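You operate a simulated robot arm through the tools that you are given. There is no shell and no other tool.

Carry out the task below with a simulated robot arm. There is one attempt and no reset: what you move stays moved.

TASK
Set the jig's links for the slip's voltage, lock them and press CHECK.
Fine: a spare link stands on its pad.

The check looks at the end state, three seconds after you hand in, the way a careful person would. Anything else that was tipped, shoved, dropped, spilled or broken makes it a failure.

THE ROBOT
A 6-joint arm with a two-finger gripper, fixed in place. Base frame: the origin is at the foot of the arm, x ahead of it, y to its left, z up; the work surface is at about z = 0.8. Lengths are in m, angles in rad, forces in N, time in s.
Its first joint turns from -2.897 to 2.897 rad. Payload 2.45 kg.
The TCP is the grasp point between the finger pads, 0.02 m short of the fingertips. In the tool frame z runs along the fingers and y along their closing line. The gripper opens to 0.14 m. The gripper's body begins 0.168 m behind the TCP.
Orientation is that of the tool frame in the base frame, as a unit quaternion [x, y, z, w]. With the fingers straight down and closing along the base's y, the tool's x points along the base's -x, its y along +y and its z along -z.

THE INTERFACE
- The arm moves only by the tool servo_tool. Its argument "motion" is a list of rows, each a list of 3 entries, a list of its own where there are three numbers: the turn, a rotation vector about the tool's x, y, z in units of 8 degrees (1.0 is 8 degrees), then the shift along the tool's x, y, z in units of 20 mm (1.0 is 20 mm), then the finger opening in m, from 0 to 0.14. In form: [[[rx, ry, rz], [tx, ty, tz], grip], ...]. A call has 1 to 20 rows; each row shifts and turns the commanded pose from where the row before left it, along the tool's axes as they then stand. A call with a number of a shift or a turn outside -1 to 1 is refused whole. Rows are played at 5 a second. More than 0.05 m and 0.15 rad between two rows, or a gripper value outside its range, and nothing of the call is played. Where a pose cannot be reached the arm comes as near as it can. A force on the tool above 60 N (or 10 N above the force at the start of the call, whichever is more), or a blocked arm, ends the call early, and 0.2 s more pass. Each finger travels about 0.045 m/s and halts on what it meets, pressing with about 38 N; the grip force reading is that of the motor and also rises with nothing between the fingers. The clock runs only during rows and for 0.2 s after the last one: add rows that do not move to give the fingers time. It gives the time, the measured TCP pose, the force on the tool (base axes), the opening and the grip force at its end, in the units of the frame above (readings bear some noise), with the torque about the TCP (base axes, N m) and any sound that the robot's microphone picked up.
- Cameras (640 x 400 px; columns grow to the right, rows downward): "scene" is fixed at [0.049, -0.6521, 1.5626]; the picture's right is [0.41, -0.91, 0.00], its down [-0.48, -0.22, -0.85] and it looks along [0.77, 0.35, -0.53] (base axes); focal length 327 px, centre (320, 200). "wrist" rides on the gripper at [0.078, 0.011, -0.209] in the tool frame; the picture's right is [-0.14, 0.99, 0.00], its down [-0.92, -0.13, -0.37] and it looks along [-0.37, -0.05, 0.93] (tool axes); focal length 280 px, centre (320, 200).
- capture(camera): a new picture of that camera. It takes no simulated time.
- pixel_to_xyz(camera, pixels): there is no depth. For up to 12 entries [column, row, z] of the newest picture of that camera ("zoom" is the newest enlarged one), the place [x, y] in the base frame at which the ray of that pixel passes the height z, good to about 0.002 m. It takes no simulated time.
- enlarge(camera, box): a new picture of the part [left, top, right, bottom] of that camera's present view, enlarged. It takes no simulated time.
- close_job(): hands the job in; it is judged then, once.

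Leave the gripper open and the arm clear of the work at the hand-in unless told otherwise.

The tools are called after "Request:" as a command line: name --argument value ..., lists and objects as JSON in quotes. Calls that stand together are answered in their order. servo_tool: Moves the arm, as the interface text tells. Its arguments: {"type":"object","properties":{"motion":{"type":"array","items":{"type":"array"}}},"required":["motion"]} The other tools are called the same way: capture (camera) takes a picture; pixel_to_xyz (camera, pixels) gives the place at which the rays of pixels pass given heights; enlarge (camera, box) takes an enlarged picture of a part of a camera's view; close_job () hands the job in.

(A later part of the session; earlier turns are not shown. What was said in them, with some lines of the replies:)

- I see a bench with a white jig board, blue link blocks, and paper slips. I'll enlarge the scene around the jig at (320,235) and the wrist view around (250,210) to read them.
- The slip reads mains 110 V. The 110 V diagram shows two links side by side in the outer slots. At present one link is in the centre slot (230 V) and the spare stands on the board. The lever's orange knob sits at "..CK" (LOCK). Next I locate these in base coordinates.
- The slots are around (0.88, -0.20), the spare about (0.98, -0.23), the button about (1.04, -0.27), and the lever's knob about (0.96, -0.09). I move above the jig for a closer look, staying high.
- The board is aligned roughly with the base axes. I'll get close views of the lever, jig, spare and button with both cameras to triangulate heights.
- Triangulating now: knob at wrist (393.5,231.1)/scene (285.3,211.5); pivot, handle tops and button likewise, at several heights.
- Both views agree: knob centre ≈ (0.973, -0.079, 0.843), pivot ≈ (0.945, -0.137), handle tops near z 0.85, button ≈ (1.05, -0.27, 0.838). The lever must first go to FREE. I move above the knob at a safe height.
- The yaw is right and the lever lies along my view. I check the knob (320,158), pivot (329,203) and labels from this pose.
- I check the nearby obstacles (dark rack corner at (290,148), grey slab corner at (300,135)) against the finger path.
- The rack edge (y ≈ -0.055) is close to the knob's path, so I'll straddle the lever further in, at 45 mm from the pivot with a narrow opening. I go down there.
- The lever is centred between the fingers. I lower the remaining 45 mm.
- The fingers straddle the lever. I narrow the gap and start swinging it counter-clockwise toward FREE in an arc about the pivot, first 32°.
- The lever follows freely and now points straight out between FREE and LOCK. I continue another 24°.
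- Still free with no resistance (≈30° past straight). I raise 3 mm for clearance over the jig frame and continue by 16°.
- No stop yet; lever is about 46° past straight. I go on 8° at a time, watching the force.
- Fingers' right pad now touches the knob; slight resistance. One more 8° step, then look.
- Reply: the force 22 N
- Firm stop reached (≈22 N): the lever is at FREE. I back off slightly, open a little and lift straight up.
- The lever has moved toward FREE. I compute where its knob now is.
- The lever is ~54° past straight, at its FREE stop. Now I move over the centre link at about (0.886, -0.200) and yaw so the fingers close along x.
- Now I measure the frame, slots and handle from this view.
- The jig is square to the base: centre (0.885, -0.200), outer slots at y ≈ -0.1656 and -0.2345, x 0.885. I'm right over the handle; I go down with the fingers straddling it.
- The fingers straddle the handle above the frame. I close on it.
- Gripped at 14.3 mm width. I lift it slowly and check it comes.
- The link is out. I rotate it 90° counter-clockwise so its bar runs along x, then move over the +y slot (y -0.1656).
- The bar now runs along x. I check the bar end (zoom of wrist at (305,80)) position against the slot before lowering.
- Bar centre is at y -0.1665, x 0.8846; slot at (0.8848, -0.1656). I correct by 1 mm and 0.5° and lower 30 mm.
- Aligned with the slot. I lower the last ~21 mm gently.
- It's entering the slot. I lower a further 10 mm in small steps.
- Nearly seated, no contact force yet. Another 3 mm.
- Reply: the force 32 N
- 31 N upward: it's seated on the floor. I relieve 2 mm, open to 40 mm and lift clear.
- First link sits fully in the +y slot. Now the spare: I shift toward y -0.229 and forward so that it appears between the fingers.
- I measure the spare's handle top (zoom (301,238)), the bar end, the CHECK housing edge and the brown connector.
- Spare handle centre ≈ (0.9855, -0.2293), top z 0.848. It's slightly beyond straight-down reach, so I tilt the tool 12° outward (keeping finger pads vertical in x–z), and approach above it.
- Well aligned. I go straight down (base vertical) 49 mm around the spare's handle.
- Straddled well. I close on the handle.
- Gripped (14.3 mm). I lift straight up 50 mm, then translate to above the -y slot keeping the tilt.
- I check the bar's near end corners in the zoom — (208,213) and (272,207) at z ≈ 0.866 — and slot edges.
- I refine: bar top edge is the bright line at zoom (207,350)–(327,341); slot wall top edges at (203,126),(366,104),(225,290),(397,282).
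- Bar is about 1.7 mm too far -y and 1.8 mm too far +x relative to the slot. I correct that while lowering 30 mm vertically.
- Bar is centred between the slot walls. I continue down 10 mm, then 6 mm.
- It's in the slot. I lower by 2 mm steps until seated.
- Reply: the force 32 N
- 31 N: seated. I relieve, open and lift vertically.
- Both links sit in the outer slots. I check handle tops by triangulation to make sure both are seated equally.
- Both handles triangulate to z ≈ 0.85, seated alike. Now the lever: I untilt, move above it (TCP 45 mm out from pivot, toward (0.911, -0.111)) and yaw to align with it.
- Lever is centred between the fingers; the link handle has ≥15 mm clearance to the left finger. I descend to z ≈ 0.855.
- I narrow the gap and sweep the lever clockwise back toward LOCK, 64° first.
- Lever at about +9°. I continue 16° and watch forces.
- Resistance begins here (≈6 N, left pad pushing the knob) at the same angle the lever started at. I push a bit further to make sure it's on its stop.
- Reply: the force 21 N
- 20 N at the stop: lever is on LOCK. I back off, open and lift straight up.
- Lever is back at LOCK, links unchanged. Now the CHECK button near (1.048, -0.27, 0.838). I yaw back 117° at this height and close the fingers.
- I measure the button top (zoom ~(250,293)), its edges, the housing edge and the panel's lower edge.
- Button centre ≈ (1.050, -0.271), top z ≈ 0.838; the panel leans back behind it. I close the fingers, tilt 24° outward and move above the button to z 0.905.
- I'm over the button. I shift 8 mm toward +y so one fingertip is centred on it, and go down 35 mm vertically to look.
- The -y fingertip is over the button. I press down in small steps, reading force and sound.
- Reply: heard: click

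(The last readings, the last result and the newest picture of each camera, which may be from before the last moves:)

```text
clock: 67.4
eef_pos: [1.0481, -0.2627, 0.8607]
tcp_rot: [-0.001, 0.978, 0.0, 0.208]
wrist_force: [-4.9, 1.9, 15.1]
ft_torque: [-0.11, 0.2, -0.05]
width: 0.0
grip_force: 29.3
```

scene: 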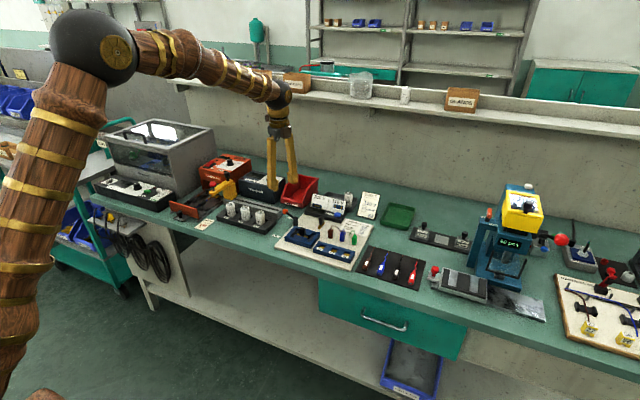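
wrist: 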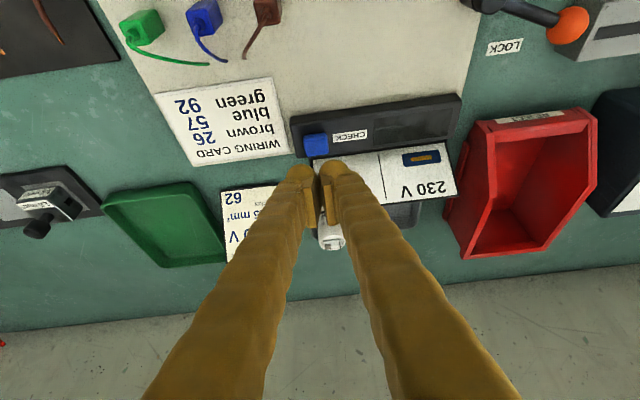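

A click was heard and the button bottomed (15 N). I look at the display before retracting.

Request:
enlarge --camera "scene" --box '[270, 180, 370, 242]'

Request:
servo_tool --motion '[[[0, 0, 0], [-0.122, 0, -0.274], 0.0], [[0, 0, 0], [-0.3, 0, -0.7], 0.0], [[0, 0, 0], [-0.4, 0, -0.9], 0.0], [[0, 0, 0], [-0.4, 0, -0.9], 0.0], [[0, 0, 0], [-0.4, 0, -0.9], 0.0], [[0, 0, 0], [-0.4, 0, -0.9], 0.0], [[0, 0, 0], [0, 0, 0], 0.0]]'

Request:
capture --camera "wrist"

Request:
enlarge --camera "scene" --box '[270, 180, 370, 242]'

```text
6.40 times, centred on (320, 211) of scene
```

zoom: 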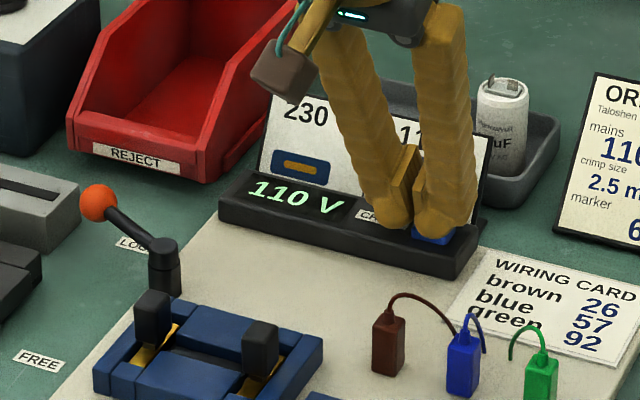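

```text
clock: 69.0
eef_pos: [1.0484, -0.2611, 0.9589]
tcp_rot: [-0.001, 0.978, 0.0, 0.207]
wrist_force: [0.3, 0.3, -0.2]
ft_torque: [-0.01, -0.01, 0.0]
width: 0.0001
grip_force: 29.7
```

```text
taken
```

wrist: 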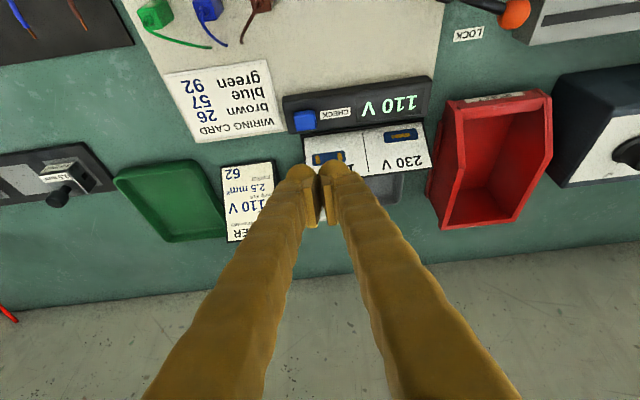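

```text
6.40 times, centred on (320, 211) of scene
```

zoom: 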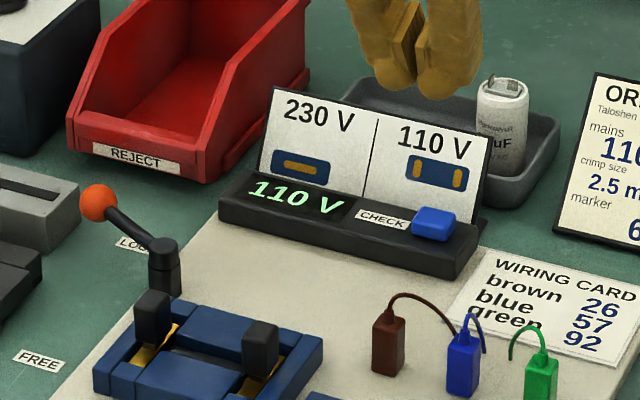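

The display reads "110 V". Now I untilt, move the arm back and up, and open the gripper.

Request:
servo_tool --motion '[[[0, 0, 0], [0.3, 0, -0.9], 0.0], [[0, 0, 0], [0.3, 0, -0.9], 0.0], [[0, 0, 0], [0.3, 0, -0.9], 0.0], [[0, 0.75, 0], [0.9, 0, -0.5], 0.0], [[0, 0.75, 0], [0.9, 0, -0.5], 0.0], [[0, 0.75, 0], [0.9, 0, -0.5], 0.0], [[0, 0.75, 0], [0.9, 0, -0.5], 0.0], [[0, 0, 0], [0.9, 0, -0.8], 0.0], [[0, 0, 0], [0.9, 0, -0.8], 0.0], [[0, 0, 0], [0.9, 0, -0.8], 0.0], [[0, 0, 0], [0.9, 0, -0.8], 0.0], [[0, 0, 0], [0.9, 0, -0.8], 0.0], [[0, 0, 0], [0, 0, 0], 0.07], [[0, 0, 0], [0, 0, 0], 0.14], [[0, 0, 0], [0, 0, 0], 0.14], [[0, 0, 0], [0, 0, 0], 0.14], [[0, 0, 0], [0, 0, 0], 0.14], [[0, 0, 0], [0, 0, 0], 0.14], [[0, 0, 0], [0, 0, 0], 0.14]]'

Request:
capture --camera "scene"

Request:
capture --camera "wrist"

Request:
enlarge --camera "scene" --box '[250, 180, 390, 267]'

```text
clock: 73.0
eef_pos: [0.8394, -0.2635, 1.1018]
tcp_rot: [-0.001, 1.0, 0.0, -0.001]
wrist_force: [0.5, 0.0, 0.5]
ft_torque: [0.02, 0.0, -0.02]
width: 0.1397
grip_force: 0.1
```

```text
taken
```

scene: 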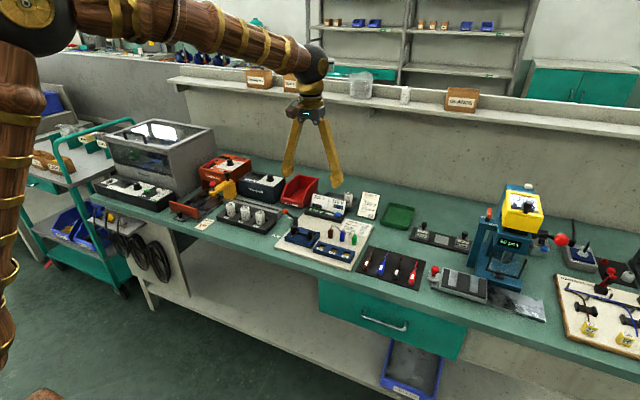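

```text
taken
```

wrist: 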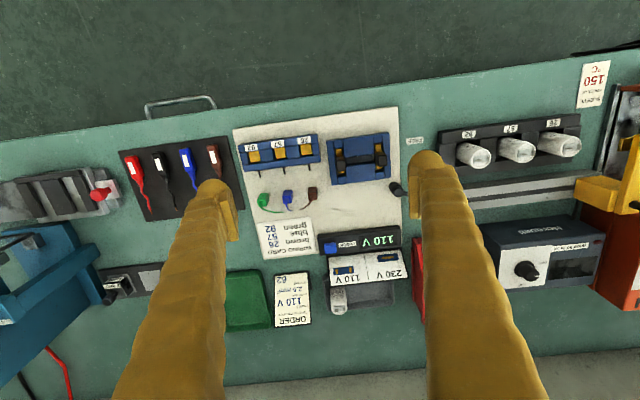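

```text
4.57 times, centred on (320, 224) of scene
```

zoom: 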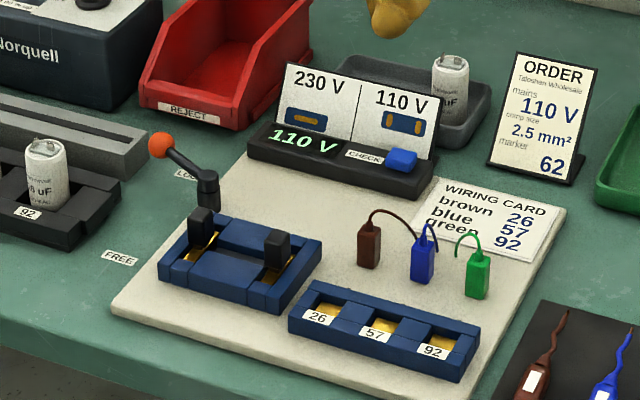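

Both links are in the outer slots, the lever is on LOCK and the display shows 110 V. Nothing else has moved, the gripper is open and the arm is clear, so I hand the job in.

Request:
close_job

```text
The job is handed in.
```

The jig is set for the slip's 110 V, locked and checked, and its display reads "110 V". I've handed the job in; no verdict has come back yet.

- **Links:** 110 V uses two links, so I moved the centre link to one outer slot and the spare to the other. Both are fully seated, and the spare's pad is now empty because both links are in use.
- **Lever:** I swung it to FREE while I moved the links, then back to its stop at LOCK.
- **CHECK:** I pressed the button once and heard a click.
- **End state:** the final pictures show nothing else on the jig or nearby tipped or moved. The gripper is open and the arm is clear.
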